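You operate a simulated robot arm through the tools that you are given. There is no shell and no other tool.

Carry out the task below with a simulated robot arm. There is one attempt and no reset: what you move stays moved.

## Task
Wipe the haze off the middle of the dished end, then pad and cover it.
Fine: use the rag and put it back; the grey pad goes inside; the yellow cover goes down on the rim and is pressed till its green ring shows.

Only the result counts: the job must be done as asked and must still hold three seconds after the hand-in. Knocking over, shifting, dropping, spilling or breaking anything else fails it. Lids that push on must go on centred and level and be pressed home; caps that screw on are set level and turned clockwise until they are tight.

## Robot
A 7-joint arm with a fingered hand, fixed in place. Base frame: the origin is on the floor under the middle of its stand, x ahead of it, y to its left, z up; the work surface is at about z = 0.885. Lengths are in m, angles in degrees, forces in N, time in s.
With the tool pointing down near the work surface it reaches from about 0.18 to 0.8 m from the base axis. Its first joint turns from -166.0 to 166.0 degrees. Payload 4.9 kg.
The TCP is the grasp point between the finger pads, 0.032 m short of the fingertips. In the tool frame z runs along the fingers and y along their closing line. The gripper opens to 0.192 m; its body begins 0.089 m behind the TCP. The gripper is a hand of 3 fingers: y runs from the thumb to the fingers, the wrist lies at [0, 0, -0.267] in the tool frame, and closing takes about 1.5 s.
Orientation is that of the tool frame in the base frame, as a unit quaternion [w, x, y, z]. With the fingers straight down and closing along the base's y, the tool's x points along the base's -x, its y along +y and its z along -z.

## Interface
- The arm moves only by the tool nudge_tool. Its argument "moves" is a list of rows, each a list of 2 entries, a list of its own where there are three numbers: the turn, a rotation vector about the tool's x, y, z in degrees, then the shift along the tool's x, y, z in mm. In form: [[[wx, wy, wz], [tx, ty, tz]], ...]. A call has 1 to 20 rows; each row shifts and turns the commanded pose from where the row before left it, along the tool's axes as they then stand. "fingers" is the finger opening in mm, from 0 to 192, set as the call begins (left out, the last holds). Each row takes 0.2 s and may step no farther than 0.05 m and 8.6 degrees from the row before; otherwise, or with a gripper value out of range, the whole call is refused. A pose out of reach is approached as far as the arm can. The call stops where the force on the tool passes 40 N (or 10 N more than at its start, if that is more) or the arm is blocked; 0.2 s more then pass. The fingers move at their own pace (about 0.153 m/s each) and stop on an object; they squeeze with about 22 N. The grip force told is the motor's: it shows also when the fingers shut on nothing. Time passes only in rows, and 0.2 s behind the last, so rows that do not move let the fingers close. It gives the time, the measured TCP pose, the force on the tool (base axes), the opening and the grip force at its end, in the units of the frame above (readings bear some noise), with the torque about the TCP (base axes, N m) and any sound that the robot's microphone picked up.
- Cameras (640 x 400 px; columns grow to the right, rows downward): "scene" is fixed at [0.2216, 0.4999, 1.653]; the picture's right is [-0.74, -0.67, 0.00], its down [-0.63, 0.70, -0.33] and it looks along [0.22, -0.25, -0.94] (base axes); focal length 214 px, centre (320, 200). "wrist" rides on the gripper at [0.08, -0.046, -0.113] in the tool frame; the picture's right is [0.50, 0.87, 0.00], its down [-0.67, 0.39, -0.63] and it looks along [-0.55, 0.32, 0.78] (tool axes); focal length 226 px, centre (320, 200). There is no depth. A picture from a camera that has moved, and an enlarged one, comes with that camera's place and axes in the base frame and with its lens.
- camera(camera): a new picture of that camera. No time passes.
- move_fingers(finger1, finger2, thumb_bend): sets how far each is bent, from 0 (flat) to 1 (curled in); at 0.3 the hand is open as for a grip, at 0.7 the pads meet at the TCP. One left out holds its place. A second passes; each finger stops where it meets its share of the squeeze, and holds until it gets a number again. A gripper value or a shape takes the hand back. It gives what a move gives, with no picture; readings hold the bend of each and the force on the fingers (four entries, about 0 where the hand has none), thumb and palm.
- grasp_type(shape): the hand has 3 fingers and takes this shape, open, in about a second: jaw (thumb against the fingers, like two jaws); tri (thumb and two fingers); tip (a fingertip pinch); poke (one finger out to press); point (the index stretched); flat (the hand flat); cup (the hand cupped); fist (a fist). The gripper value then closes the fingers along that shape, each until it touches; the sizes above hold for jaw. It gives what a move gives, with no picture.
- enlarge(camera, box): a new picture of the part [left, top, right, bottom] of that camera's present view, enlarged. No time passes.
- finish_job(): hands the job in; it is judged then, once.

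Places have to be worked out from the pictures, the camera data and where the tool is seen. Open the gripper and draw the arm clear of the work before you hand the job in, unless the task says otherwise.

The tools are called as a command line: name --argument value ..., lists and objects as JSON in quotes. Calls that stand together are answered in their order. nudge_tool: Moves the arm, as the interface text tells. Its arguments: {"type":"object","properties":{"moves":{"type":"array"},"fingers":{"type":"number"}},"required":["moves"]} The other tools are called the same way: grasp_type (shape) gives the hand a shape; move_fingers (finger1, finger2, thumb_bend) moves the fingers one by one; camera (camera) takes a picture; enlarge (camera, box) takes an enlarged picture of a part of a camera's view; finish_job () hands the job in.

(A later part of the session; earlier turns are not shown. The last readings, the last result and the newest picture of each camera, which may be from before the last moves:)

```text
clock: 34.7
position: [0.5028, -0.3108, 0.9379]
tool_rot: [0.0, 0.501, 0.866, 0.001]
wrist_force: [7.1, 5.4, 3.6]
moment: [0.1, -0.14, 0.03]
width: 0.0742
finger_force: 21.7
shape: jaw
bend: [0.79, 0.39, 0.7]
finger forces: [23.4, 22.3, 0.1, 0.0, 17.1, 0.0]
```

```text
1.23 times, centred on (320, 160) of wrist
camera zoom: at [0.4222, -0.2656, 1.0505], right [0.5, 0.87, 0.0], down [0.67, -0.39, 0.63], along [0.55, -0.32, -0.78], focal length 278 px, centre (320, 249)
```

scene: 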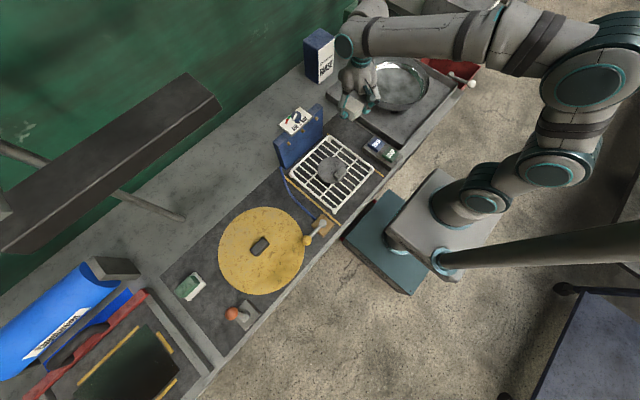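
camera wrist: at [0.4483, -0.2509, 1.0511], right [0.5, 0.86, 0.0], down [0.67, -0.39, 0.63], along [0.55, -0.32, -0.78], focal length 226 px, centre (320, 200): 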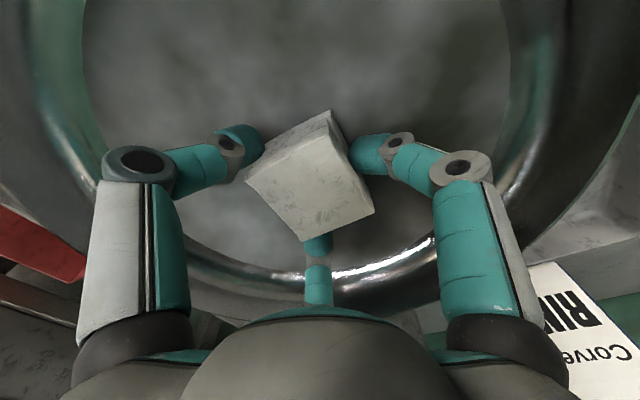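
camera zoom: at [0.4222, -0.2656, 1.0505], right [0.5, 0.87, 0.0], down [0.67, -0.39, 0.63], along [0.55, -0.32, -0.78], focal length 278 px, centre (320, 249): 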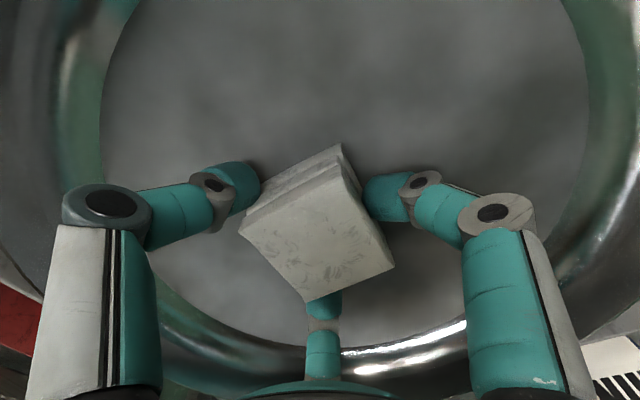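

Force is now about 4–9 N, which is gentle. I want to be sure the dish isn't creeping with the strokes, so I'll take the same enlarged scene view as before the wipe to compare rim and foot positions.

enlarge --camera "scene" --box '[320, 40, 480, 140]'

enlarge --camera "scene" --box '[350, 50, 440, 120]'

```text
4.00 times, centred on (400, 90) of scene
camera zoom: at [0.2216, 0.4999, 1.653], right [-0.74, -0.67, 0.0], down [-0.63, 0.7, -0.33], along [0.22, -0.25, -0.94], focal length 858 px, centre (0, 640)
```

zoom: 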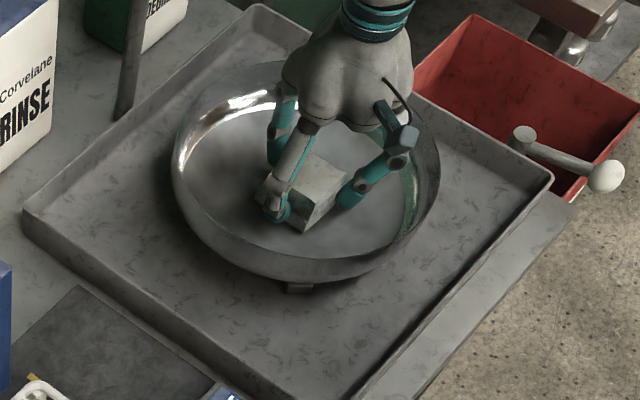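

```text
5.71 times, centred on (395, 85) of scene
camera zoom: at [0.2216, 0.4999, 1.653], right [-0.74, -0.67, 0.0], down [-0.63, 0.7, -0.33], along [0.22, -0.25, -0.94], focal length 1226 px, centre (-109, 857)
```

zoom: 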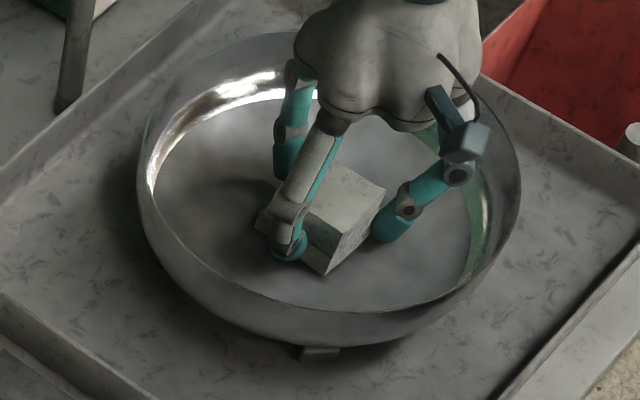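

The rim and foot sit about 3 px (≈3 mm) further right than before, so the dish is free and can creep; I must keep strokes light and balanced. The haze is visibly fading already, so I'll lift 0.5 mm and do one gentle circle.

nudge_tool --moves '[[[0, 0, 0], [0, 0, -0.5]], [[0, 0, 0], [10.6, 4.4, 0]], [[0, 0, 0], [4.4, 10.6, 0]], [[0, 0, 0], [-4.4, 10.6, 0]], [[0, 0, 0], [-10.6, 4.4, 0]]]'

nudge_tool --moves '[[[0, 0, 0], [-10.6, -4.4, 0]], [[0, 0, 0], [-4.4, -10.6, 0]], [[0, 0, 0], [4.4, -10.6, 0]], [[0, 0, 0], [10.6, -4.4, 0]]]'

enlarge --camera "scene" --box '[320, 40, 480, 140]'

enlarge --camera "wrist" --box '[60, 0, 580, 320]'

```text
clock: 35.9
position: [0.527, -0.296, 0.9409]
tool_rot: [-0.001, 0.501, 0.866, 0.001]
wrist_force: [-5.7, 1.6, 5.8]
moment: [0.13, -0.1, 0.13]
width: 0.0744
finger_force: 22.3
shape: jaw
bend: [0.79, 0.4, 0.7]
finger forces: [22.3, 17.7, 0.1, 0.0, 20.9, 0.0]
```

```text
clock: 36.9
position: [0.5005, -0.3114, 0.9398]
tool_rot: [0.001, 0.501, 0.865, 0.0]
wrist_force: [1.5, 0.5, 2.6]
moment: [-0.06, 0.07, 0.03]
width: 0.074
finger_force: 21.5
shape: jaw
bend: [0.79, 0.4, 0.7]
finger forces: [19.4, 20.9, 0.1, 0.1, 19.2, 0.0]
```

```text
4.00 times, centred on (400, 90) of scene
camera zoom: at [0.2216, 0.4999, 1.653], right [-0.74, -0.67, 0.0], down [-0.63, 0.7, -0.33], along [0.22, -0.25, -0.94], focal length 858 px, centre (0, 640)
```

zoom: 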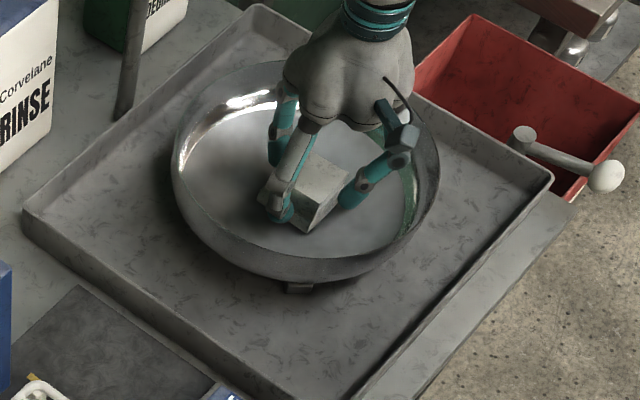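

```text
1.23 times, centred on (320, 160) of wrist
camera zoom: at [0.422, -0.2664, 1.0511], right [0.5, 0.86, 0.0], down [0.67, -0.39, 0.63], along [0.55, -0.32, -0.78], focal length 278 px, centre (320, 249)
```

zoom: 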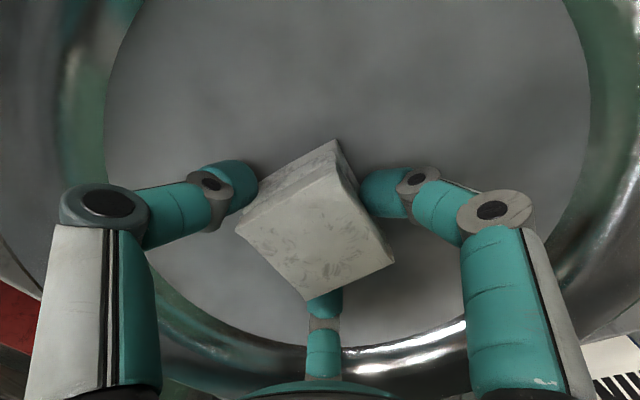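

The haze is nearly gone after the first light circle, and the dish is holding. I'll continue with a wider circle and cross strokes to clear the rest of the middle.

nudge_tool --moves '[[[0, 0, 0], [0, -8, 0]], [[0, 0, 0], [8.8, 3.1, 0]], [[0, 0, 0], [7.5, 3.6, 0]], [[0, 0, 0], [6, 8, 0]], [[0, 0, 0], [1, 8.3, 0]], [[0, 0, 0], [-1, 8.3, 0]], [[0, 0, 0], [-6, 8, 0]], [[0, 0, 0], [-7.5, 3.6, 0]], [[0, 0, 0], [-8.8, 3.1, 0]]]'

nudge_tool --moves '[[[0, 0, 0], [-8.8, -3.1, 0]], [[0, 0, 0], [-7.5, -3.6, 0]], [[0, 0, 0], [-6, -8, 0]], [[0, 0, 0], [-1, -8.3, 0]], [[0, 0, 0], [1, -8.3, 0]], [[0, 0, 0], [6, -8, 0]], [[0, 0, 0], [7.5, -3.6, 0]], [[0, 0, 0], [8.8, -3.1, 0]]]'

enlarge --camera "scene" --box '[320, 40, 480, 140]'

enlarge --camera "wrist" --box '[60, 0, 580, 320]'

```text
clock: 38.9
position: [0.5333, -0.2909, 0.9391]
tool_rot: [0.0, 0.501, 0.866, 0.001]
wrist_force: [-8.0, 4.5, 9.8]
moment: [0.08, -0.08, -0.01]
width: 0.075
finger_force: 22.1
shape: jaw
bend: [0.8, 0.4, 0.7]
finger forces: [23.4, 18.5, 0.0, 0.0, 22.9, 0.0]
```

```text
clock: 40.7
position: [0.495, -0.3151, 0.9399]
tool_rot: [0.001, 0.501, 0.865, -0.001]
wrist_force: [4.4, -2.0, 11.4]
moment: [-0.26, 0.24, 0.12]
width: 0.0739
finger_force: 22.6
shape: jaw
bend: [0.79, 0.39, 0.68]
finger forces: [17.7, 22.5, 0.0, 0.1, 19.8, 0.0]
```

```text
4.00 times, centred on (400, 90) of scene
camera zoom: at [0.2216, 0.4999, 1.653], right [-0.74, -0.67, 0.0], down [-0.63, 0.7, -0.33], along [0.22, -0.25, -0.94], focal length 858 px, centre (0, 640)
```

zoom: 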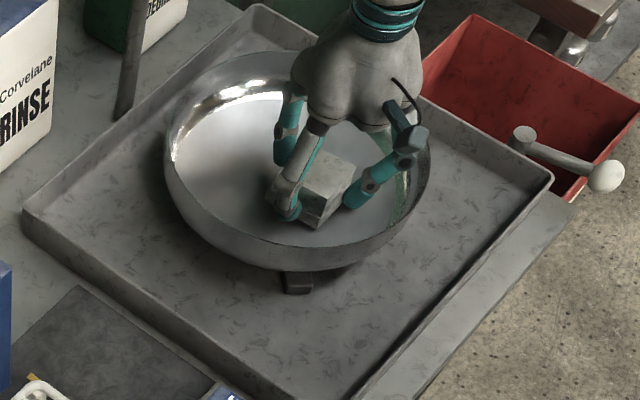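

```text
1.23 times, centred on (320, 160) of wrist
camera zoom: at [0.4152, -0.2697, 1.0518], right [0.5, 0.87, 0.0], down [0.67, -0.39, 0.63], along [0.55, -0.32, -0.78], focal length 278 px, centre (320, 249)
```

zoom: 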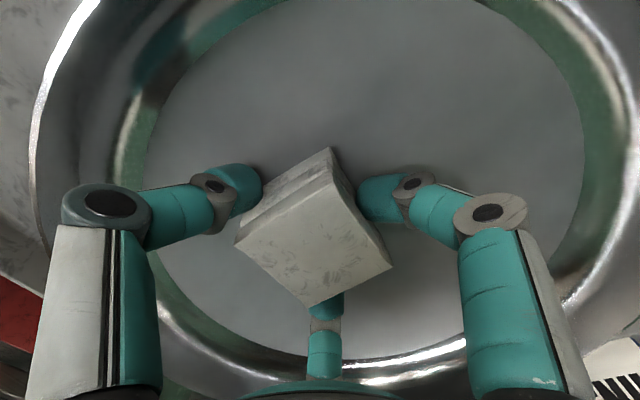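

The haze is cleared, but the dish has moved up-left in the scene view — the last half circle pushed it a little off its support. I'll lift the rag straight up and look at how the dish now sits.

nudge_tool --moves '[[[0, 0, 0], [0, 0, -3]], [[0, 0, 0], [0, 0, -5]], [[0, 0, 0], [0, 0, -10]], [[0, 0, 0], [0, 0, -30]], [[0, 0, 0], [0, 0, -40]], [[0, 0, 0], [0, 0, -40]], [[0, 0, 0], [0, 0, 0]]]'

camera --camera "wrist"

enlarge --camera "scene" --box '[320, 40, 480, 140]'

```text
clock: 42.3
position: [0.4935, -0.3147, 1.0685]
tool_rot: [0.0, 0.501, 0.865, 0.0]
wrist_force: [-0.4, -0.3, -0.6]
moment: [0.0, 0.01, -0.02]
width: 0.073
finger_force: 21.9
shape: jaw
bend: [0.79, 0.39, 0.69]
finger forces: [17.0, 18.6, 0.0, 0.0, 19.0, 0.0]
```

```text
taken
camera wrist: at [0.4142, -0.269, 1.181], right [0.5, 0.86, 0.0], down [0.67, -0.39, 0.63], along [0.55, -0.32, -0.78], focal length 226 px, centre (320, 200)
```

wrist: 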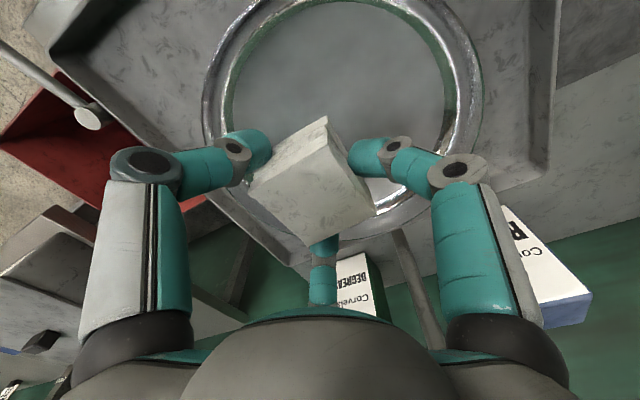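

```text
4.00 times, centred on (400, 90) of scene
camera zoom: at [0.2216, 0.4999, 1.653], right [-0.74, -0.67, 0.0], down [-0.63, 0.7, -0.33], along [0.22, -0.25, -0.94], focal length 858 px, centre (0, 640)
```

zoom: 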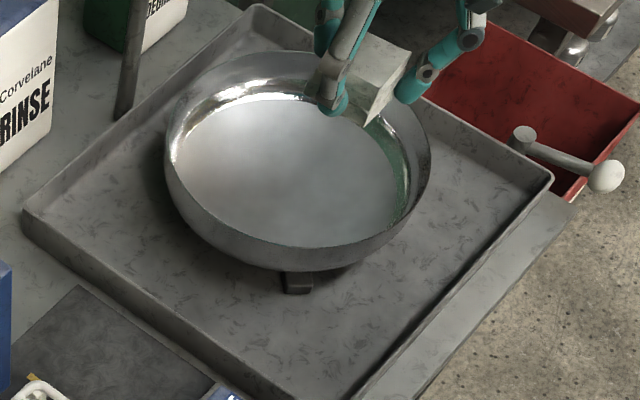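

The dish floor now looks bright and clear, but the dish has slid roughly 20 mm toward +x/−y. I'll check closely that no haze is left and how the dish sits on its support.

enlarge --camera "scene" --box '[350, 45, 440, 115]'

enlarge --camera "wrist" --box '[180, 0, 500, 220]'

```text
5.71 times, centred on (395, 80) of scene
camera zoom: at [0.2216, 0.4999, 1.653], right [-0.74, -0.67, 0.0], down [-0.63, 0.7, -0.33], along [0.22, -0.25, -0.94], focal length 1226 px, centre (-109, 886)
```

zoom: 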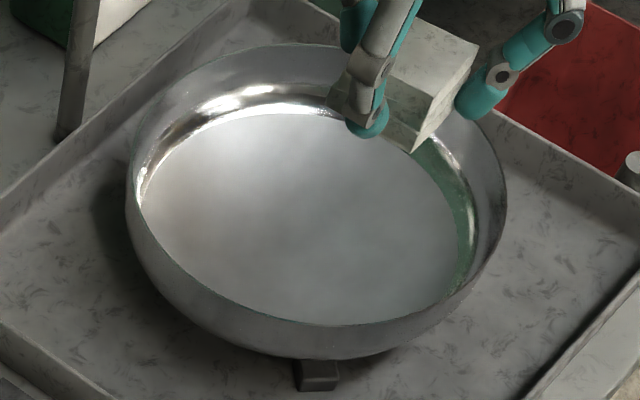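

```text
1.82 times, centred on (340, 110) of wrist
camera zoom: at [0.4142, -0.269, 1.181], right [0.5, 0.86, 0.0], down [0.67, -0.39, 0.63], along [0.55, -0.32, -0.78], focal length 411 px, centre (284, 364)
```

zoom: 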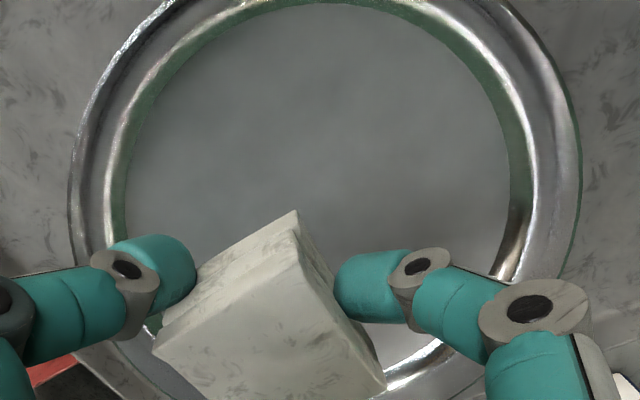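

The floor is clean. I'll carry the rag back first to its spot by the rack, arriving at (0.529, -0.014) above it, then deal with re-centring the dish.

nudge_tool --moves '[[[0, 0, 0], [30.3, 22.6, 0]], [[0, 0, 0], [30.3, 22.6, 0]], [[0, 0, 0], [30.3, 22.6, 0]], [[0, 0, 0], [30.3, 22.6, 0]], [[0, 0, 0], [30.3, 22.6, 0]], [[0, 0, 0], [30.3, 22.6, 0]], [[0, 0, 0], [30.3, 22.6, 0]], [[0, 0, 0], [30.6, 22.9, 0]], [[0, 0, 0], [0, 0, 0]], [[0, 0, 0], [0, 0, 40]], [[0, 0, 0], [0, 0, 40]], [[0, 0, 0], [0, 0, 30]], [[0, 0, 0], [0, 0, 15]], [[0, 0, 0], [0, 0, 0]]]'

camera --camera "wrist"

enlarge --camera "scene" --box '[290, 80, 410, 160]'

```text
clock: 45.3
position: [0.5325, -0.0152, 0.9423]
tool_rot: [0.0, 0.501, 0.866, 0.001]
wrist_force: [-0.2, -0.4, -1.2]
moment: [-0.04, -0.01, 0.01]
width: 0.0731
finger_force: 21.6
shape: jaw
bend: [0.79, 0.39, 0.69]
finger forces: [16.9, 18.4, 0.0, 0.1, 18.8, 0.0]
```

```text
taken
camera wrist: at [0.4532, 0.0304, 1.0543], right [0.5, 0.86, 0.0], down [0.67, -0.39, 0.63], along [0.55, -0.32, -0.78], focal length 226 px, centre (320, 200)
```

wrist: 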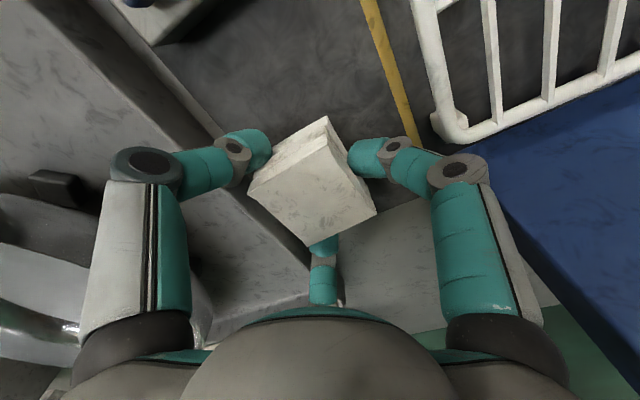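

```text
5.00 times, centred on (350, 120) of scene
camera zoom: at [0.2216, 0.4999, 1.653], right [-0.74, -0.67, 0.0], down [-0.63, 0.7, -0.33], along [0.22, -0.25, -0.94], focal length 1072 px, centre (170, 600)
```

zoom: 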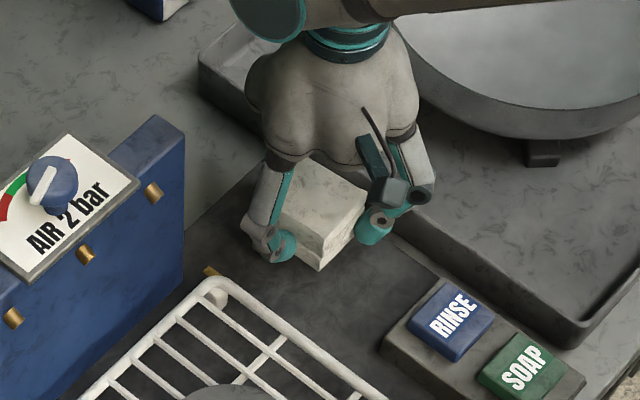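

The rag is over its old spot at z 0.942. I'll trim the position and creep down until it touches the mat.

nudge_tool --moves '[[[0, 0, 0], [3.5, -2, 4]], [[0, 0, 0], [0, 0, 4]], [[0, 0, 0], [0, 0, 0]]]'

nudge_tool --moves '[[[0, 0, 0], [0, 0, 3]], [[0, 0, 0], [0, 0, 0]]]'

nudge_tool --moves '[[[0, 0, 0], [0, 0, 2]], [[0, 0, 0], [0, 0, 0]]]'

```text
clock: 46.1
position: [0.5292, -0.0129, 0.935]
tool_rot: [0.001, 0.501, 0.865, 0.0]
wrist_force: [-0.5, -0.3, -0.4]
moment: [-0.03, -0.01, 0.01]
width: 0.0734
finger_force: 22.2
shape: jaw
bend: [0.79, 0.39, 0.69]
finger forces: [16.9, 18.4, 0.0, 0.1, 18.7, 0.0]
```

```text
clock: 46.7
position: [0.5278, -0.0136, 0.9316]
tool_rot: [0.0, 0.5, 0.866, 0.0]
wrist_force: [-0.3, 0.4, -0.7]
moment: [-0.01, -0.02, -0.02]
width: 0.0732
finger_force: 21.3
shape: jaw
bend: [0.79, 0.39, 0.69]
finger forces: [16.9, 18.3, 0.0, 0.1, 18.7, 0.0]
```

```text
clock: 47.3
position: [0.5273, -0.0131, 0.9299]
tool_rot: [0.0, 0.501, 0.866, 0.001]
wrist_force: [-0.2, -0.8, -0.5]
moment: [0.02, 0.01, 0.01]
width: 0.0731
finger_force: 21.6
shape: jaw
bend: [0.79, 0.39, 0.69]
finger forces: [17.0, 18.5, 0.0, 0.0, 18.7, 0.0]
```

nudge_tool --moves '[[[0, 0, 0], [0, 0, 2]], [[0, 0, 0], [0, 0, 0]]]'

nudge_tool --moves '[[[0, 0, 0], [0, 0, 2]], [[0, 0, 0], [0, 0, 0]]]'

camera --camera "wrist"

```text
clock: 47.9
position: [0.5274, -0.0124, 0.9281]
tool_rot: [0.0, 0.5, 0.866, 0.001]
wrist_force: [-0.1, -0.4, -0.4]
moment: [0.03, -0.01, 0.0]
width: 0.0733
finger_force: 22.0
shape: jaw
bend: [0.79, 0.39, 0.69]
finger forces: [16.8, 18.4, 0.0, 0.0, 18.7, 0.0]
```

```text
clock: 48.5
position: [0.5268, -0.0122, 0.9254]
tool_rot: [-0.001, 0.501, 0.865, 0.001]
wrist_force: [0.0, -0.5, 0.2]
moment: [-0.03, -0.06, -0.03]
width: 0.073
finger_force: 22.0
shape: jaw
bend: [0.79, 0.39, 0.69]
finger forces: [16.9, 18.3, 0.0, 0.1, 18.7, 0.0]
```

```text
taken
camera wrist: at [0.4483, 0.0331, 1.0377], right [0.5, 0.86, 0.0], down [0.67, -0.39, 0.63], along [0.55, -0.32, -0.78], focal length 226 px, centre (320, 200)
```

wrist: 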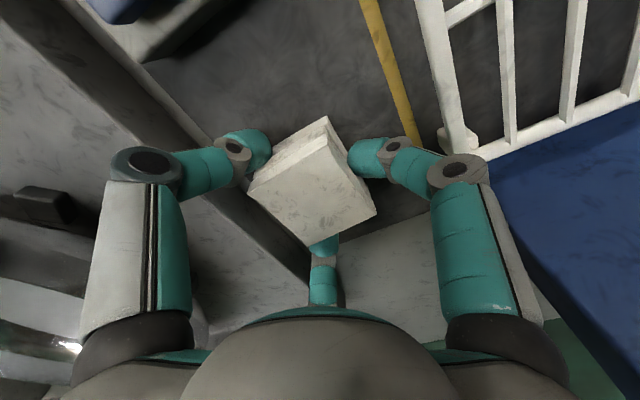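

I'm at the same height as when I picked it up, so the rag bottom is at the mat. I'll open just enough (88 mm) to free it without touching the rack, then check.

nudge_tool --moves '[[[0, 0, 0], [0, 0, 0]], [[0, 0, 0], [0, 0, 0]], [[0, 0, 0], [0, 0, 0]], [[0, 0, 0], [0, 0, 0]]]' --fingers 88

camera --camera "wrist"

```text
clock: 49.5
position: [0.5269, -0.0121, 0.9252]
tool_rot: [0.0, 0.501, 0.866, 0.0]
wrist_force: [-0.1, 0.4, -1.3]
moment: [0.01, 0.0, 0.02]
width: 0.0877
finger_force: 0.1
shape: jaw
bend: [0.39, 0.39, 0.7]
finger forces: [0.0, 0.3, 0.0, 0.0, 0.4, 0.0]
```

```text
taken
camera wrist: at [0.4483, 0.0331, 1.0378], right [0.5, 0.86, 0.0], down [0.67, -0.39, 0.63], along [0.55, -0.32, -0.78], focal length 226 px, centre (320, 200)
```

wrist: 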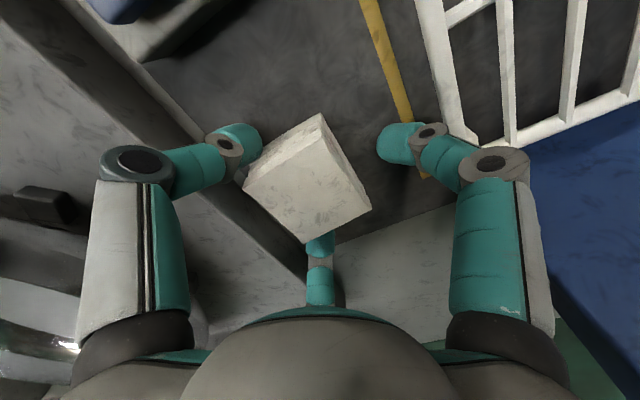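

The rag is free on the +y side but still lightly touched by the other two fingers. I'll shift a hair toward -y and open to 96 mm, then lift away.

nudge_tool --moves '[[[0, 0, 0], [-1.7, -1, 0]], [[0, 0, 0], [0, 0, 0]], [[0, 0, 0], [0, 0, 0]]]' --fingers 96

nudge_tool --moves '[[[0, 0, 0], [0, 0, -4]], [[0, 0, 0], [0, 0, -8]], [[0, 0, 0], [0, 0, -20]], [[0, 0, 0], [0, 0, -40]], [[0, 0, 0], [0, 0, -45]], [[0, 0, 0], [0, 0, 0]]]'

camera --camera "wrist"

enlarge --camera "scene" --box '[260, 90, 420, 190]'

```text
clock: 50.3
position: [0.5279, -0.0131, 0.9252]
tool_rot: [0.0, 0.501, 0.866, 0.0]
wrist_force: [0.8, -0.2, -0.3]
moment: [-0.03, 0.03, -0.01]
width: 0.0955
finger_force: 0.0
shape: jaw
bend: [0.37, 0.37, 0.7]
finger forces: [0.0, 0.1, 0.0, 0.0, 0.1, 0.0]
```

```text
clock: 51.7
position: [0.5272, -0.0138, 1.0424]
tool_rot: [0.0, 0.501, 0.865, -0.001]
wrist_force: [0.3, 1.1, -0.7]
moment: [0.0, 0.01, -0.03]
width: 0.0955
finger_force: 0.0
shape: jaw
bend: [0.37, 0.37, 0.7]
finger forces: [0.0, 0.1, 0.1, 0.1, 0.0, 0.1]
```

```text
taken
camera wrist: at [0.4473, 0.0317, 1.1542], right [0.5, 0.86, 0.0], down [0.67, -0.39, 0.63], along [0.55, -0.32, -0.78], focal length 226 px, centre (320, 200)
```

wrist: 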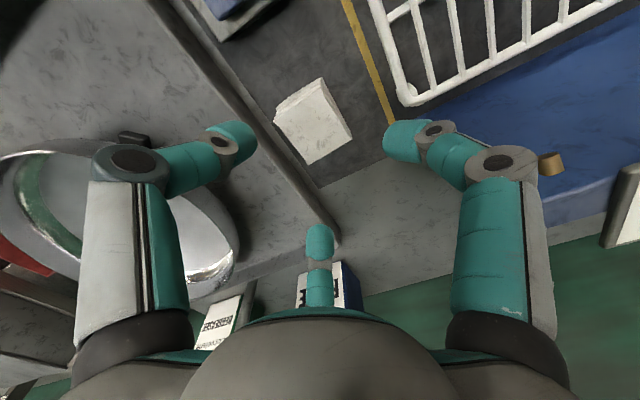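

```text
4.00 times, centred on (340, 140) of scene
camera zoom: at [0.2216, 0.4999, 1.653], right [-0.74, -0.67, 0.0], down [-0.63, 0.7, -0.33], along [0.22, -0.25, -0.94], focal length 858 px, centre (240, 440)
```

zoom: 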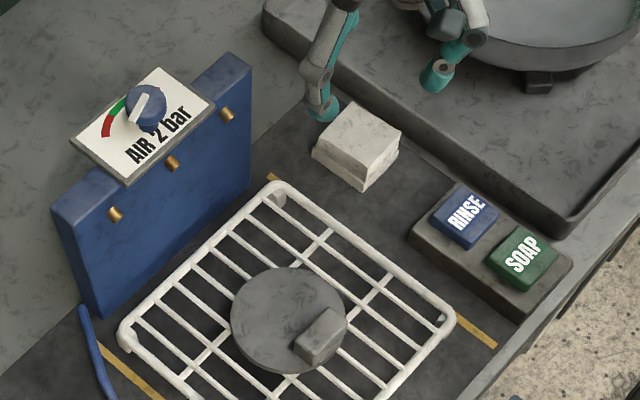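

The rag is back (about 1 cm from its first spot) and the rack and pad are untouched. Now I'll go back to the exact viewpoint of my first dish picture, with the hand wide open, so I can compare how far the dish moved.

nudge_tool --moves '[[[0, 0, 0], [0, 0, -40]], [[0, 0, 0], [-29.9, -29.8, -13]], [[0, 0, 0], [-29.9, -29.8, -13]], [[0, 0, 0], [-29.9, -29.8, -13]], [[0, 0, 0], [-29.9, -29.8, -13]], [[0, 0, 0], [-29.9, -29.8, -13]], [[0, 0, 0], [-29.9, -29.8, -13]], [[0, 0, 0], [-29.9, -29.8, -13]], [[0, 0, 0], [-29.9, -29.8, -13]], [[0, 0, 0], [-29.9, -29.8, -13]], [[0, 0, -8.571], [0, 0, 0]], [[0, 0, -8.571], [0, 0, 0]], [[0, 0, -8.571], [0, 0, 0]], [[0, 0, -8.571], [0, 0, 0]], [[0, 0, -8.571], [0, 0, 0]], [[0, 0, -8.571], [0, 0, 0]], [[0, 0, -8.571], [0, 0, 0]], [[0, 0, 0], [0, 0, 0]]]' --fingers 192

camera --camera "wrist"

enlarge --camera "wrist" --box '[230, 60, 454, 230]'

enlarge --camera "scene" --box '[320, 40, 480, 140]'

```text
clock: 55.5
position: [0.4295, -0.3822, 1.1989]
tool_rot: [0.0, 0.0, 1.0, 0.0]
wrist_force: [0.5, -0.3, -0.4]
moment: [0.02, 0.01, -0.04]
width: 0.1916
finger_force: 0.0
shape: jaw
bend: [0.3, 0.3, 0.3]
finger forces: [0.0, 0.1, 0.1, 0.0, 0.1, 0.0]
```

```text
taken
camera wrist: at [0.3497, -0.4278, 1.3113], right [-0.5, 0.87, 0.0], down [0.67, 0.39, 0.63], along [0.55, 0.32, -0.77], focal length 226 px, centre (320, 200)
```

wrist: 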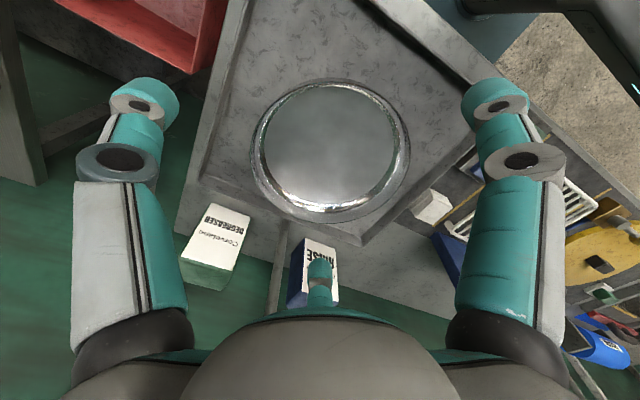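

```text
2.35 times, centred on (342, 145) of wrist
camera zoom: at [0.3497, -0.4278, 1.3113], right [-0.5, 0.87, 0.0], down [0.67, 0.39, 0.63], along [0.55, 0.32, -0.77], focal length 532 px, centre (268, 329)
```

zoom: 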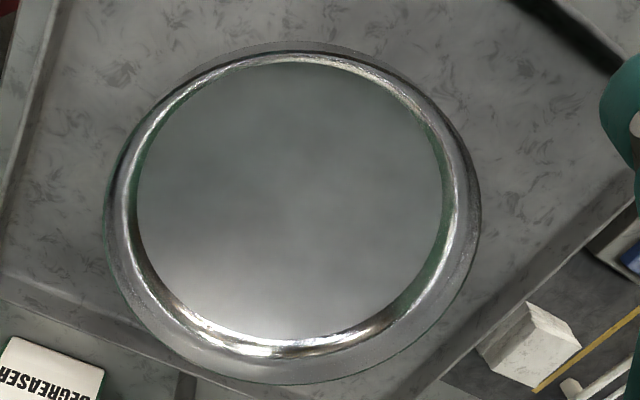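

```text
4.00 times, centred on (400, 90) of scene
camera zoom: at [0.2216, 0.4999, 1.653], right [-0.74, -0.67, 0.0], down [-0.63, 0.7, -0.33], along [0.22, -0.25, -0.94], focal length 858 px, centre (0, 640)
```

zoom: 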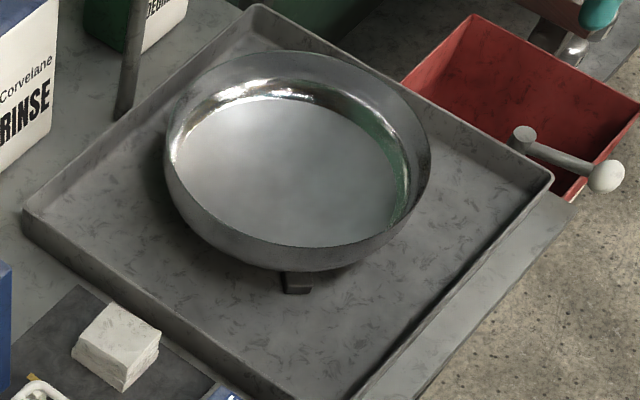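

Compared with the first picture the dish has slid by about (+14, −9) mm, straight along one finger's direction, while staying level. I'll nudge it back gently from inside: turn the tool back to the −60° yaw, close the fingers into a blunt tip, and hover inside the dish.

nudge_tool --moves '[[[0, 0, 8.571], [0, 0, 0]], [[0, 0, 8.571], [0, 0, 0]], [[0, 0, 8.571], [0, 0, 0]], [[0, 0, 8.571], [0, 0, 0]], [[0, 0, 8.571], [0, 0, 0]], [[0, 0, 8.571], [0, 0, 0]], [[0, 0, 8.571], [0, 0, 0]], [[0, 0, 0], [12.8, 18.2, 32]], [[0, 0, 0], [12.8, 18.2, 32]], [[0, 0, 0], [12.8, 18.2, 32]], [[0, 0, 0], [12.8, 18.2, 32]], [[0, 0, 0], [12.8, 18.2, 32]], [[0, 0, 0], [0, 0, 0]]]' --fingers 0

camera --camera "wrist"

enlarge --camera "scene" --box '[320, 30, 480, 130]'

```text
clock: 58.3
position: [0.4779, -0.2809, 1.0359]
tool_rot: [0.001, 0.501, 0.866, 0.001]
wrist_force: [0.0, -0.3, 0.6]
moment: [0.03, -0.04, 0.03]
width: 0.0002
finger_force: 22.1
shape: jaw
bend: [0.7, 0.7, 0.7]
finger forces: [0.0, 0.1, 0.0, 0.0, 0.0, 0.0]
```

```text
taken
camera wrist: at [0.3986, -0.2345, 1.1485], right [0.5, 0.86, 0.0], down [0.67, -0.39, 0.63], along [0.55, -0.32, -0.77], focal length 226 px, centre (320, 200)
```

wrist: 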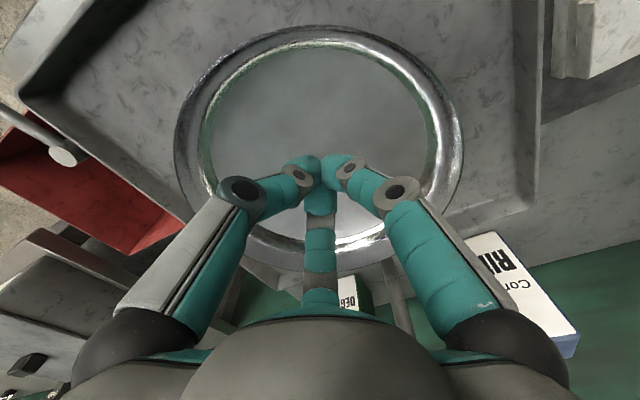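

```text
4.00 times, centred on (400, 80) of scene
camera zoom: at [0.2216, 0.4999, 1.653], right [-0.74, -0.67, 0.0], down [-0.63, 0.7, -0.33], along [0.22, -0.25, -0.94], focal length 858 px, centre (0, 680)
```

zoom: 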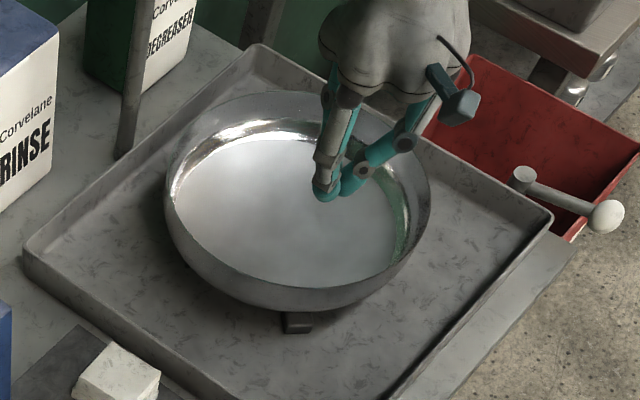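

The closed fingertips form a compact tip. I'll lower them inside the dish to z ≈ 0.965 (well above the floor) and approach the wall on the −x/+y side in small steps.

nudge_tool --moves '[[[0, 0, 0], [0, 0, 30]], [[0, 0, 0], [0, 0, 30]], [[0, 0, 0], [0, 0, 11]], [[0, 0, 0], [8.66, -5, 0]], [[0, 0, 0], [8.66, -5, 0]], [[0, 0, 0], [8.66, -5, 0]], [[0, 0, 0], [0, 0, 0]]]'

camera --camera "wrist"

enlarge --camera "scene" --box '[320, 30, 480, 130]'

```text
clock: 59.9
position: [0.4495, -0.267, 0.9684]
tool_rot: [-0.001, 0.501, 0.866, 0.0]
wrist_force: [0.1, -0.2, -0.6]
moment: [0.0, -0.03, -0.01]
width: 0.0002
finger_force: 22.4
shape: jaw
bend: [0.7, 0.7, 0.7]
finger forces: [0.0, 0.1, 0.1, 0.0, 0.1, 0.1]
```

```text
taken
camera wrist: at [0.3701, -0.2203, 1.0806], right [0.5, 0.86, 0.0], down [0.67, -0.39, 0.63], along [0.55, -0.32, -0.78], focal length 226 px, centre (320, 200)
```

wrist: 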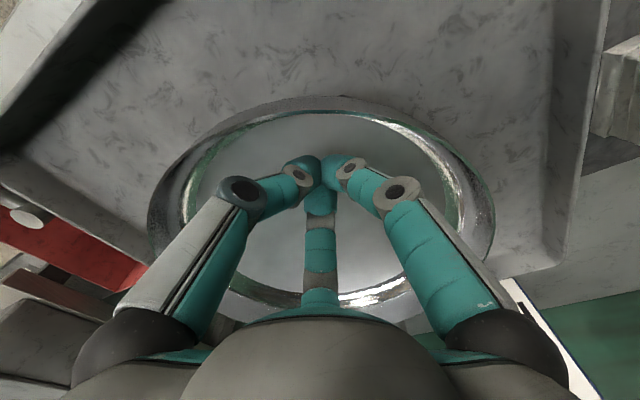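

```text
4.00 times, centred on (400, 80) of scene
camera zoom: at [0.2216, 0.4999, 1.653], right [-0.74, -0.67, 0.0], down [-0.63, 0.7, -0.33], along [0.22, -0.25, -0.94], focal length 858 px, centre (0, 680)
```

zoom: 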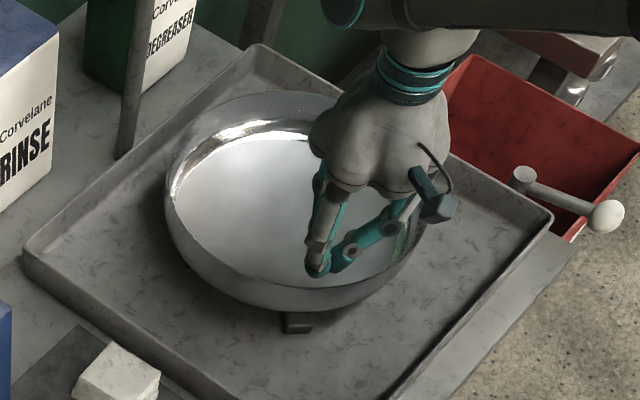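

No contact yet; the fingertips are about 4 cm from the near wall. I'll continue in small steps with force checks.

nudge_tool --moves '[[[0, 0, 0], [4.33, -2.5, 0]], [[0, 0, 0], [4.33, -2.5, 0]], [[0, 0, 0], [4.33, -2.5, 0]], [[0, 0, 0], [0, 0, 0]]]'

nudge_tool --moves '[[[0, 0, 0], [4.33, -2.5, 0]], [[0, 0, 0], [0, 0, 0]]]'

nudge_tool --moves '[[[0, 0, 0], [4.33, -2.5, 0]], [[0, 0, 0], [0, 0, 0]]]'

enlarge --camera "scene" --box '[320, 30, 480, 130]'

```text
clock: 60.9
position: [0.4365, -0.2575, 0.9694]
tool_rot: [0.001, 0.501, 0.865, 0.001]
wrist_force: [-0.3, 0.8, -0.2]
moment: [0.01, 0.02, 0.01]
width: 0.0
finger_force: 22.2
shape: jaw
bend: [0.7, 0.7, 0.7]
finger forces: [0.0, 0.0, 0.0, 0.0, 0.0, 0.0]
```

```text
clock: 61.5
position: [0.433, -0.2567, 0.9682]
tool_rot: [0.0, 0.501, 0.865, 0.002]
wrist_force: [3.1, -2.3, 2.2]
moment: [0.04, 0.03, -0.06]
width: 0.0
finger_force: 20.9
shape: jaw
bend: [0.7, 0.7, 0.7]
finger forces: [4.7, 0.1, 0.1, 0.1, 0.0, 0.0]
```

```text
clock: 62.1
position: [0.4278, -0.253, 0.9678]
tool_rot: [0.001, 0.501, 0.866, 0.001]
wrist_force: [4.7, -3.0, 1.7]
moment: [0.04, 0.01, -0.08]
width: 0.0
finger_force: 22.0
shape: jaw
bend: [0.7, 0.7, 0.7]
finger forces: [5.0, 0.0, 0.0, 0.1, 0.0, 0.1]
```

```text
4.00 times, centred on (400, 80) of scene
camera zoom: at [0.2216, 0.4999, 1.653], right [-0.74, -0.67, 0.0], down [-0.63, 0.7, -0.33], along [0.22, -0.25, -0.94], focal length 858 px, centre (0, 680)
```

zoom: 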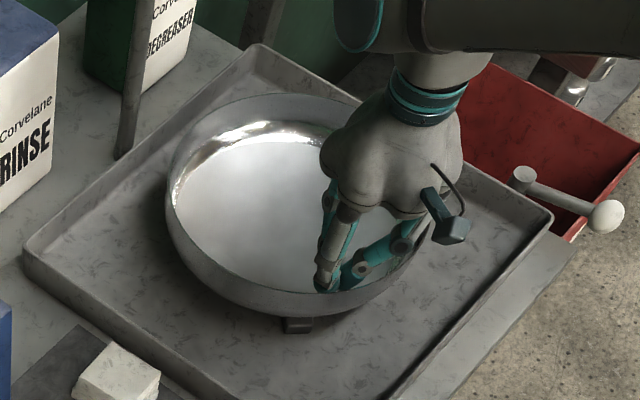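

The dish slides back smoothly at only about 5 N, and its lower edge has moved about 5 px of the 12 px needed. I'll continue in small steps.

nudge_tool --moves '[[[0, 0, 0], [4.33, -2.5, 0]], [[0, 0, 0], [0, 0, 0]]]'

enlarge --camera "scene" --box '[320, 40, 480, 140]'

nudge_tool --moves '[[[0, 0, 0], [2.6, -1.5, 0]], [[0, 0, 0], [0, 0, 0]]]'

enlarge --camera "scene" --box '[320, 40, 480, 140]'

```text
clock: 62.7
position: [0.4233, -0.2513, 0.9679]
tool_rot: [0.0, 0.5, 0.866, 0.0]
wrist_force: [4.4, -2.6, 1.2]
moment: [0.05, 0.01, -0.09]
width: 0.0002
finger_force: 21.9
shape: jaw
bend: [0.7, 0.7, 0.7]
finger forces: [4.8, 0.0, 0.0, 0.0, 0.1, 0.0]
```

```text
4.00 times, centred on (400, 90) of scene
camera zoom: at [0.2216, 0.4999, 1.653], right [-0.74, -0.67, 0.0], down [-0.63, 0.7, -0.33], along [0.22, -0.25, -0.94], focal length 858 px, centre (0, 640)
```

zoom: 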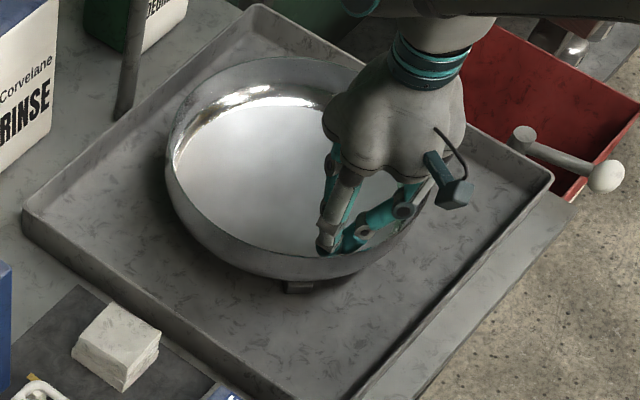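

```text
clock: 63.3
position: [0.4224, -0.2501, 0.9688]
tool_rot: [-0.001, 0.501, 0.866, 0.0]
wrist_force: [3.1, -3.5, 2.0]
moment: [0.05, 0.0, -0.12]
width: 0.0
finger_force: 21.5
shape: jaw
bend: [0.7, 0.7, 0.7]
finger forces: [4.7, 0.0, 0.1, 0.0, 0.1, 0.0]
```

```text
4.00 times, centred on (400, 90) of scene
camera zoom: at [0.2216, 0.4999, 1.653], right [-0.74, -0.67, 0.0], down [-0.63, 0.7, -0.33], along [0.22, -0.25, -0.94], focal length 858 px, centre (0, 640)
```

zoom: 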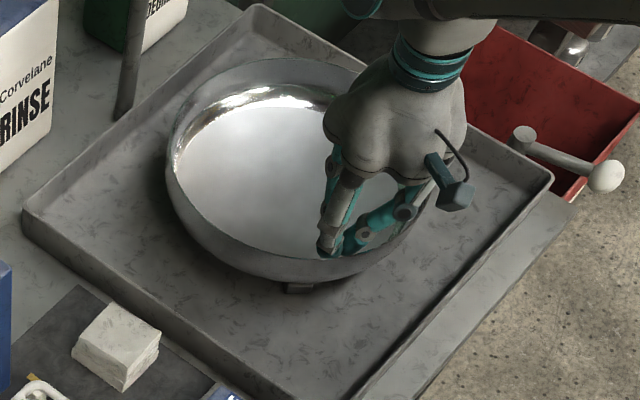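

Nearly home: the left edge is 3 px and the lower edge 2–3 px short of the original. I'll push another 3 mm, this time along −x.

nudge_tool --moves '[[[0, 0, 0], [1.7, -2.6, 0]], [[0, 0, 0], [0, 0, 0]]]'

enlarge --camera "scene" --box '[320, 40, 480, 140]'

```text
clock: 63.9
position: [0.4177, -0.2492, 0.9684]
tool_rot: [0.0, 0.501, 0.866, 0.0]
wrist_force: [4.6, -3.1, 1.2]
moment: [0.02, 0.0, -0.08]
width: 0.0
finger_force: 22.1
shape: jaw
bend: [0.7, 0.7, 0.7]
finger forces: [5.1, 0.0, 0.1, 0.0, 0.0, 0.1]
```

```text
4.00 times, centred on (400, 90) of scene
camera zoom: at [0.2216, 0.4999, 1.653], right [-0.74, -0.67, 0.0], down [-0.63, 0.7, -0.33], along [0.22, -0.25, -0.94], focal length 858 px, centre (0, 640)
```

zoom: 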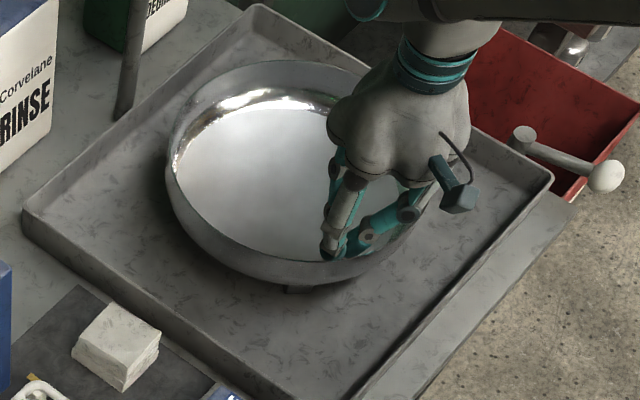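

The dish is back within about 3 mm of where it started. I'll back the fingers off toward the centre and lift out.

nudge_tool --moves '[[[0, 0, 0], [-5, 3, 0]], [[0, 0, 0], [-10, 6, 0]], [[0, 0, 0], [-10, 6, -10]], [[0, 0, 0], [0, 0, -40]], [[0, 0, 0], [0, 0, -40]], [[0, 0, 0], [0, 0, -40]], [[0, 0, 0], [0, 0, -40]], [[0, 0, 0], [0, 0, 0]]]'

camera --camera "wrist"

enlarge --camera "scene" --box '[350, 50, 440, 120]'

```text
clock: 65.7
position: [0.4456, -0.2639, 1.14]
tool_rot: [-0.001, 0.501, 0.865, 0.001]
wrist_force: [-0.6, -0.1, -0.3]
moment: [0.01, -0.01, -0.03]
width: 0.0001
finger_force: 22.0
shape: jaw
bend: [0.7, 0.7, 0.7]
finger forces: [0.0, 0.0, 0.0, 0.1, 0.2, 0.0]
```

```text
taken
camera wrist: at [0.367, -0.2178, 1.2518], right [0.5, 0.86, 0.0], down [0.67, -0.39, 0.63], along [0.55, -0.32, -0.78], focal length 226 px, centre (320, 200)
```

wrist: 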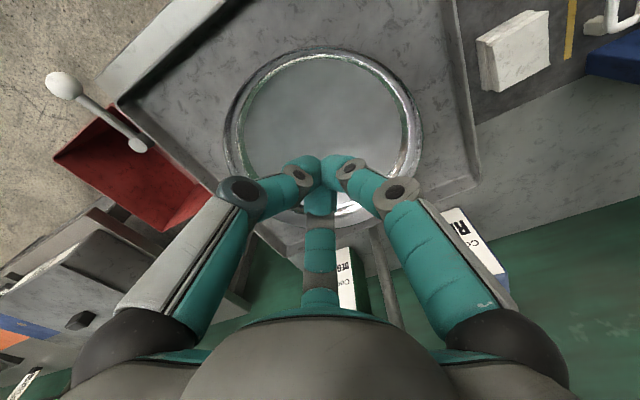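

```text
5.71 times, centred on (395, 85) of scene
camera zoom: at [0.2216, 0.4999, 1.653], right [-0.74, -0.67, 0.0], down [-0.63, 0.7, -0.33], along [0.22, -0.25, -0.94], focal length 1226 px, centre (-109, 857)
```

zoom: 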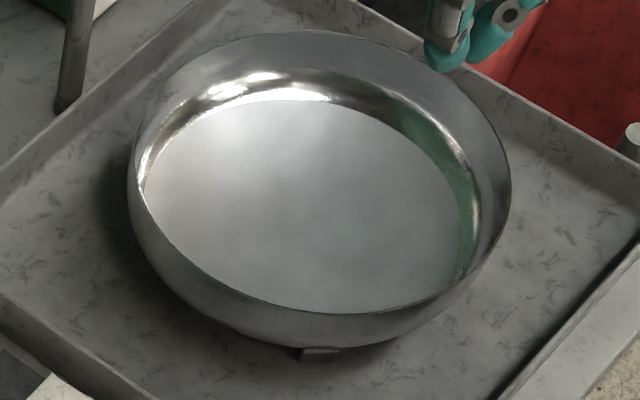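

The dish sits level on its support again. I'll look closely at the floor once more for any leftover haze before going for the pad.

enlarge --camera "wrist" --box '[225, 50, 425, 175]'

enlarge --camera "scene" --box '[360, 60, 432, 105]'

```text
3.20 times, centred on (325, 112) of wrist
camera zoom: at [0.367, -0.2178, 1.2518], right [0.5, 0.86, 0.0], down [0.67, -0.39, 0.63], along [0.55, -0.32, -0.78], focal length 723 px, centre (304, 480)
```

zoom: 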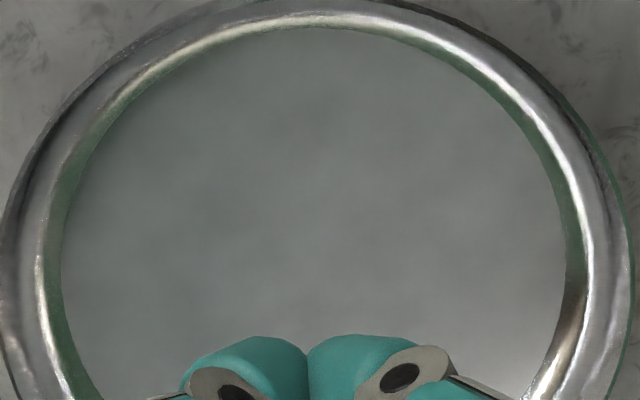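

```text
8.89 times, centred on (396, 82) of scene
camera zoom: at [0.2216, 0.4999, 1.653], right [-0.74, -0.67, 0.0], down [-0.63, 0.7, -0.33], along [0.22, -0.25, -0.94], focal length 1906 px, centre (-356, 1244)
```

zoom: 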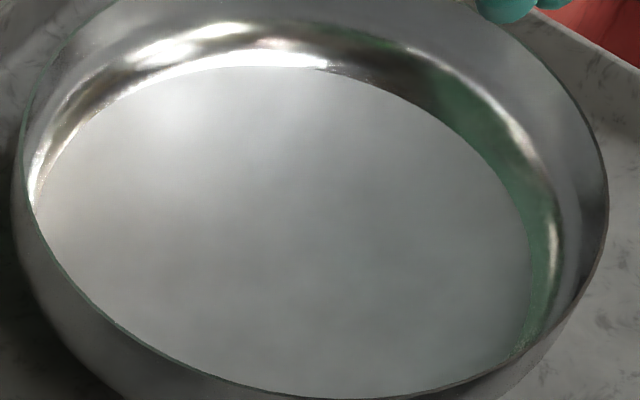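

The floor is almost uniform now, but I still see very faint mottling and can't be sure it is only reflection. To be safe I'll take the rag once more for a few light, well-centred strokes; first I move above it and open to 100 mm.

nudge_tool --moves '[[[0, 0, 0], [24.8, 27.3, 0]], [[0, 0, 0], [24.8, 27.3, 0]], [[0, 0, 0], [24.8, 27.3, 0]], [[0, 0, 0], [24.8, 27.3, 0]], [[0, 0, 0], [24.8, 27.3, 0]], [[0, 0, 0], [24.8, 27.3, 0]], [[0, 0, 0], [24.8, 27.3, 0]], [[0, 0, 0], [0, 0, 40]], [[0, 0, 0], [0, 0, 40]], [[0, 0, 0], [0, 0, 20]], [[0, 0, 0], [0, 0, 0]]]' --fingers 100

camera --camera "wrist"

enlarge --camera "wrist" --box '[240, 50, 400, 190]'

```text
clock: 68.1
position: [0.5248, -0.0173, 1.0389]
tool_rot: [0.0, 0.5, 0.866, 0.001]
wrist_force: [0.5, -0.1, 0.0]
moment: [0.02, 0.0, 0.0]
width: 0.0999
finger_force: 0.1
shape: jaw
bend: [0.36, 0.36, 0.7]
finger forces: [0.0, 0.1, 0.0, 0.0, 0.0, 0.1]
```

```text
taken
camera wrist: at [0.4451, 0.0282, 1.1505], right [0.5, 0.86, 0.0], down [0.67, -0.39, 0.63], along [0.55, -0.32, -0.78], focal length 226 px, centre (320, 200)
```

wrist: 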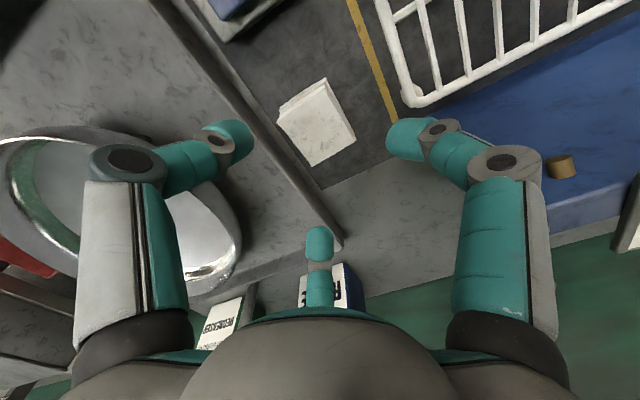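

```text
2.86 times, centred on (320, 120) of wrist
camera zoom: at [0.4451, 0.0282, 1.1505], right [0.5, 0.86, 0.0], down [0.67, -0.39, 0.63], along [0.55, -0.32, -0.78], focal length 646 px, centre (320, 429)
```

zoom: 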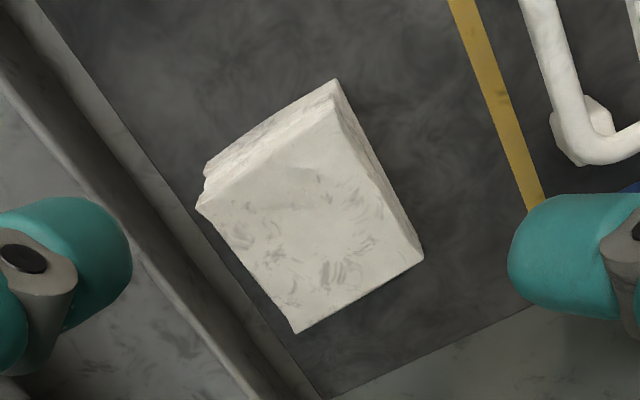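

The rag centre is at about (0.525, -0.021). I'll shift 3 mm toward it, lower to z ≈ 0.929 and grip.

nudge_tool --moves '[[[0, 0, 0], [-2.6, -1.5, 35]], [[0, 0, 0], [0, 0, 35]], [[0, 0, 0], [0, 0, 25]], [[0, 0, 0], [0, 0, 10]], [[0, 0, 0], [0, 0, 5]], [[0, 0, 0], [0, 0, 0]]]'

nudge_tool --moves '[[[0, 0, 0], [0, 0, 0]], [[0, 0, 0], [0, 0, 0]], [[0, 0, 0], [0, 0, 0]], [[0, 0, 0], [0, 0, 0]], [[0, 0, 0], [0, 0, 0]], [[0, 0, 0], [0, 0, 0]], [[0, 0, 0], [0, 0, 0]]]' --fingers 30

nudge_tool --moves '[[[0, 0, 0], [0, 0, -5]], [[0, 0, 0], [0, 0, -15]], [[0, 0, 0], [0, 0, -40]], [[0, 0, 0], [0, 0, -40]], [[0, 0, 0], [0, 0, -40]], [[0, 0, 0], [0, 0, 0]]]'

camera --camera "wrist"

```text
clock: 69.5
position: [0.5228, -0.0198, 0.9287]
tool_rot: [0.0, 0.501, 0.865, 0.0]
wrist_force: [0.3, 0.3, 0.1]
moment: [0.02, 0.02, 0.01]
width: 0.0999
finger_force: 0.0
shape: jaw
bend: [0.36, 0.36, 0.7]
finger forces: [0.1, 0.1, 0.0, 0.0, 0.0, 0.1]
```

```text
clock: 71.1
position: [0.523, -0.0204, 0.9287]
tool_rot: [0.0, 0.5, 0.866, 0.0]
wrist_force: [0.3, 0.4, 0.8]
moment: [-0.01, 0.01, 0.02]
width: 0.0763
finger_force: 22.4
shape: jaw
bend: [0.47, 0.4, 0.7]
finger forces: [19.5, 17.1, 0.0, 0.1, 17.9, 0.0]
```

```text
clock: 72.5
position: [0.5243, -0.0193, 1.0676]
tool_rot: [0.001, 0.5, 0.866, 0.0]
wrist_force: [0.3, 0.6, 0.0]
moment: [0.0, 0.03, -0.02]
width: 0.0761
finger_force: 22.5
shape: jaw
bend: [0.47, 0.4, 0.7]
finger forces: [19.4, 17.0, 0.0, 0.0, 17.8, 0.0]
```

```text
taken
camera wrist: at [0.4441, 0.0258, 1.1797], right [0.5, 0.86, 0.0], down [0.67, -0.39, 0.63], along [0.55, -0.32, -0.78], focal length 226 px, centre (320, 200)
```

wrist: 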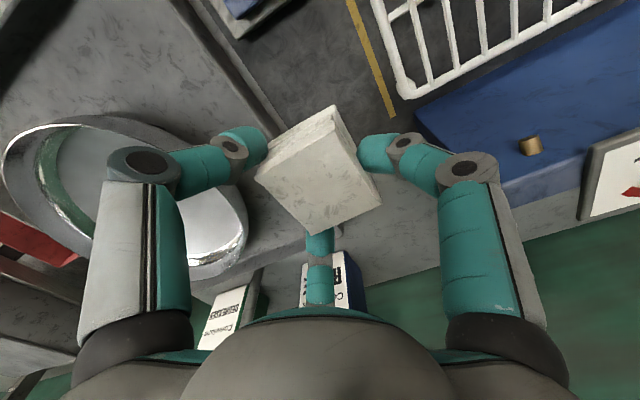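

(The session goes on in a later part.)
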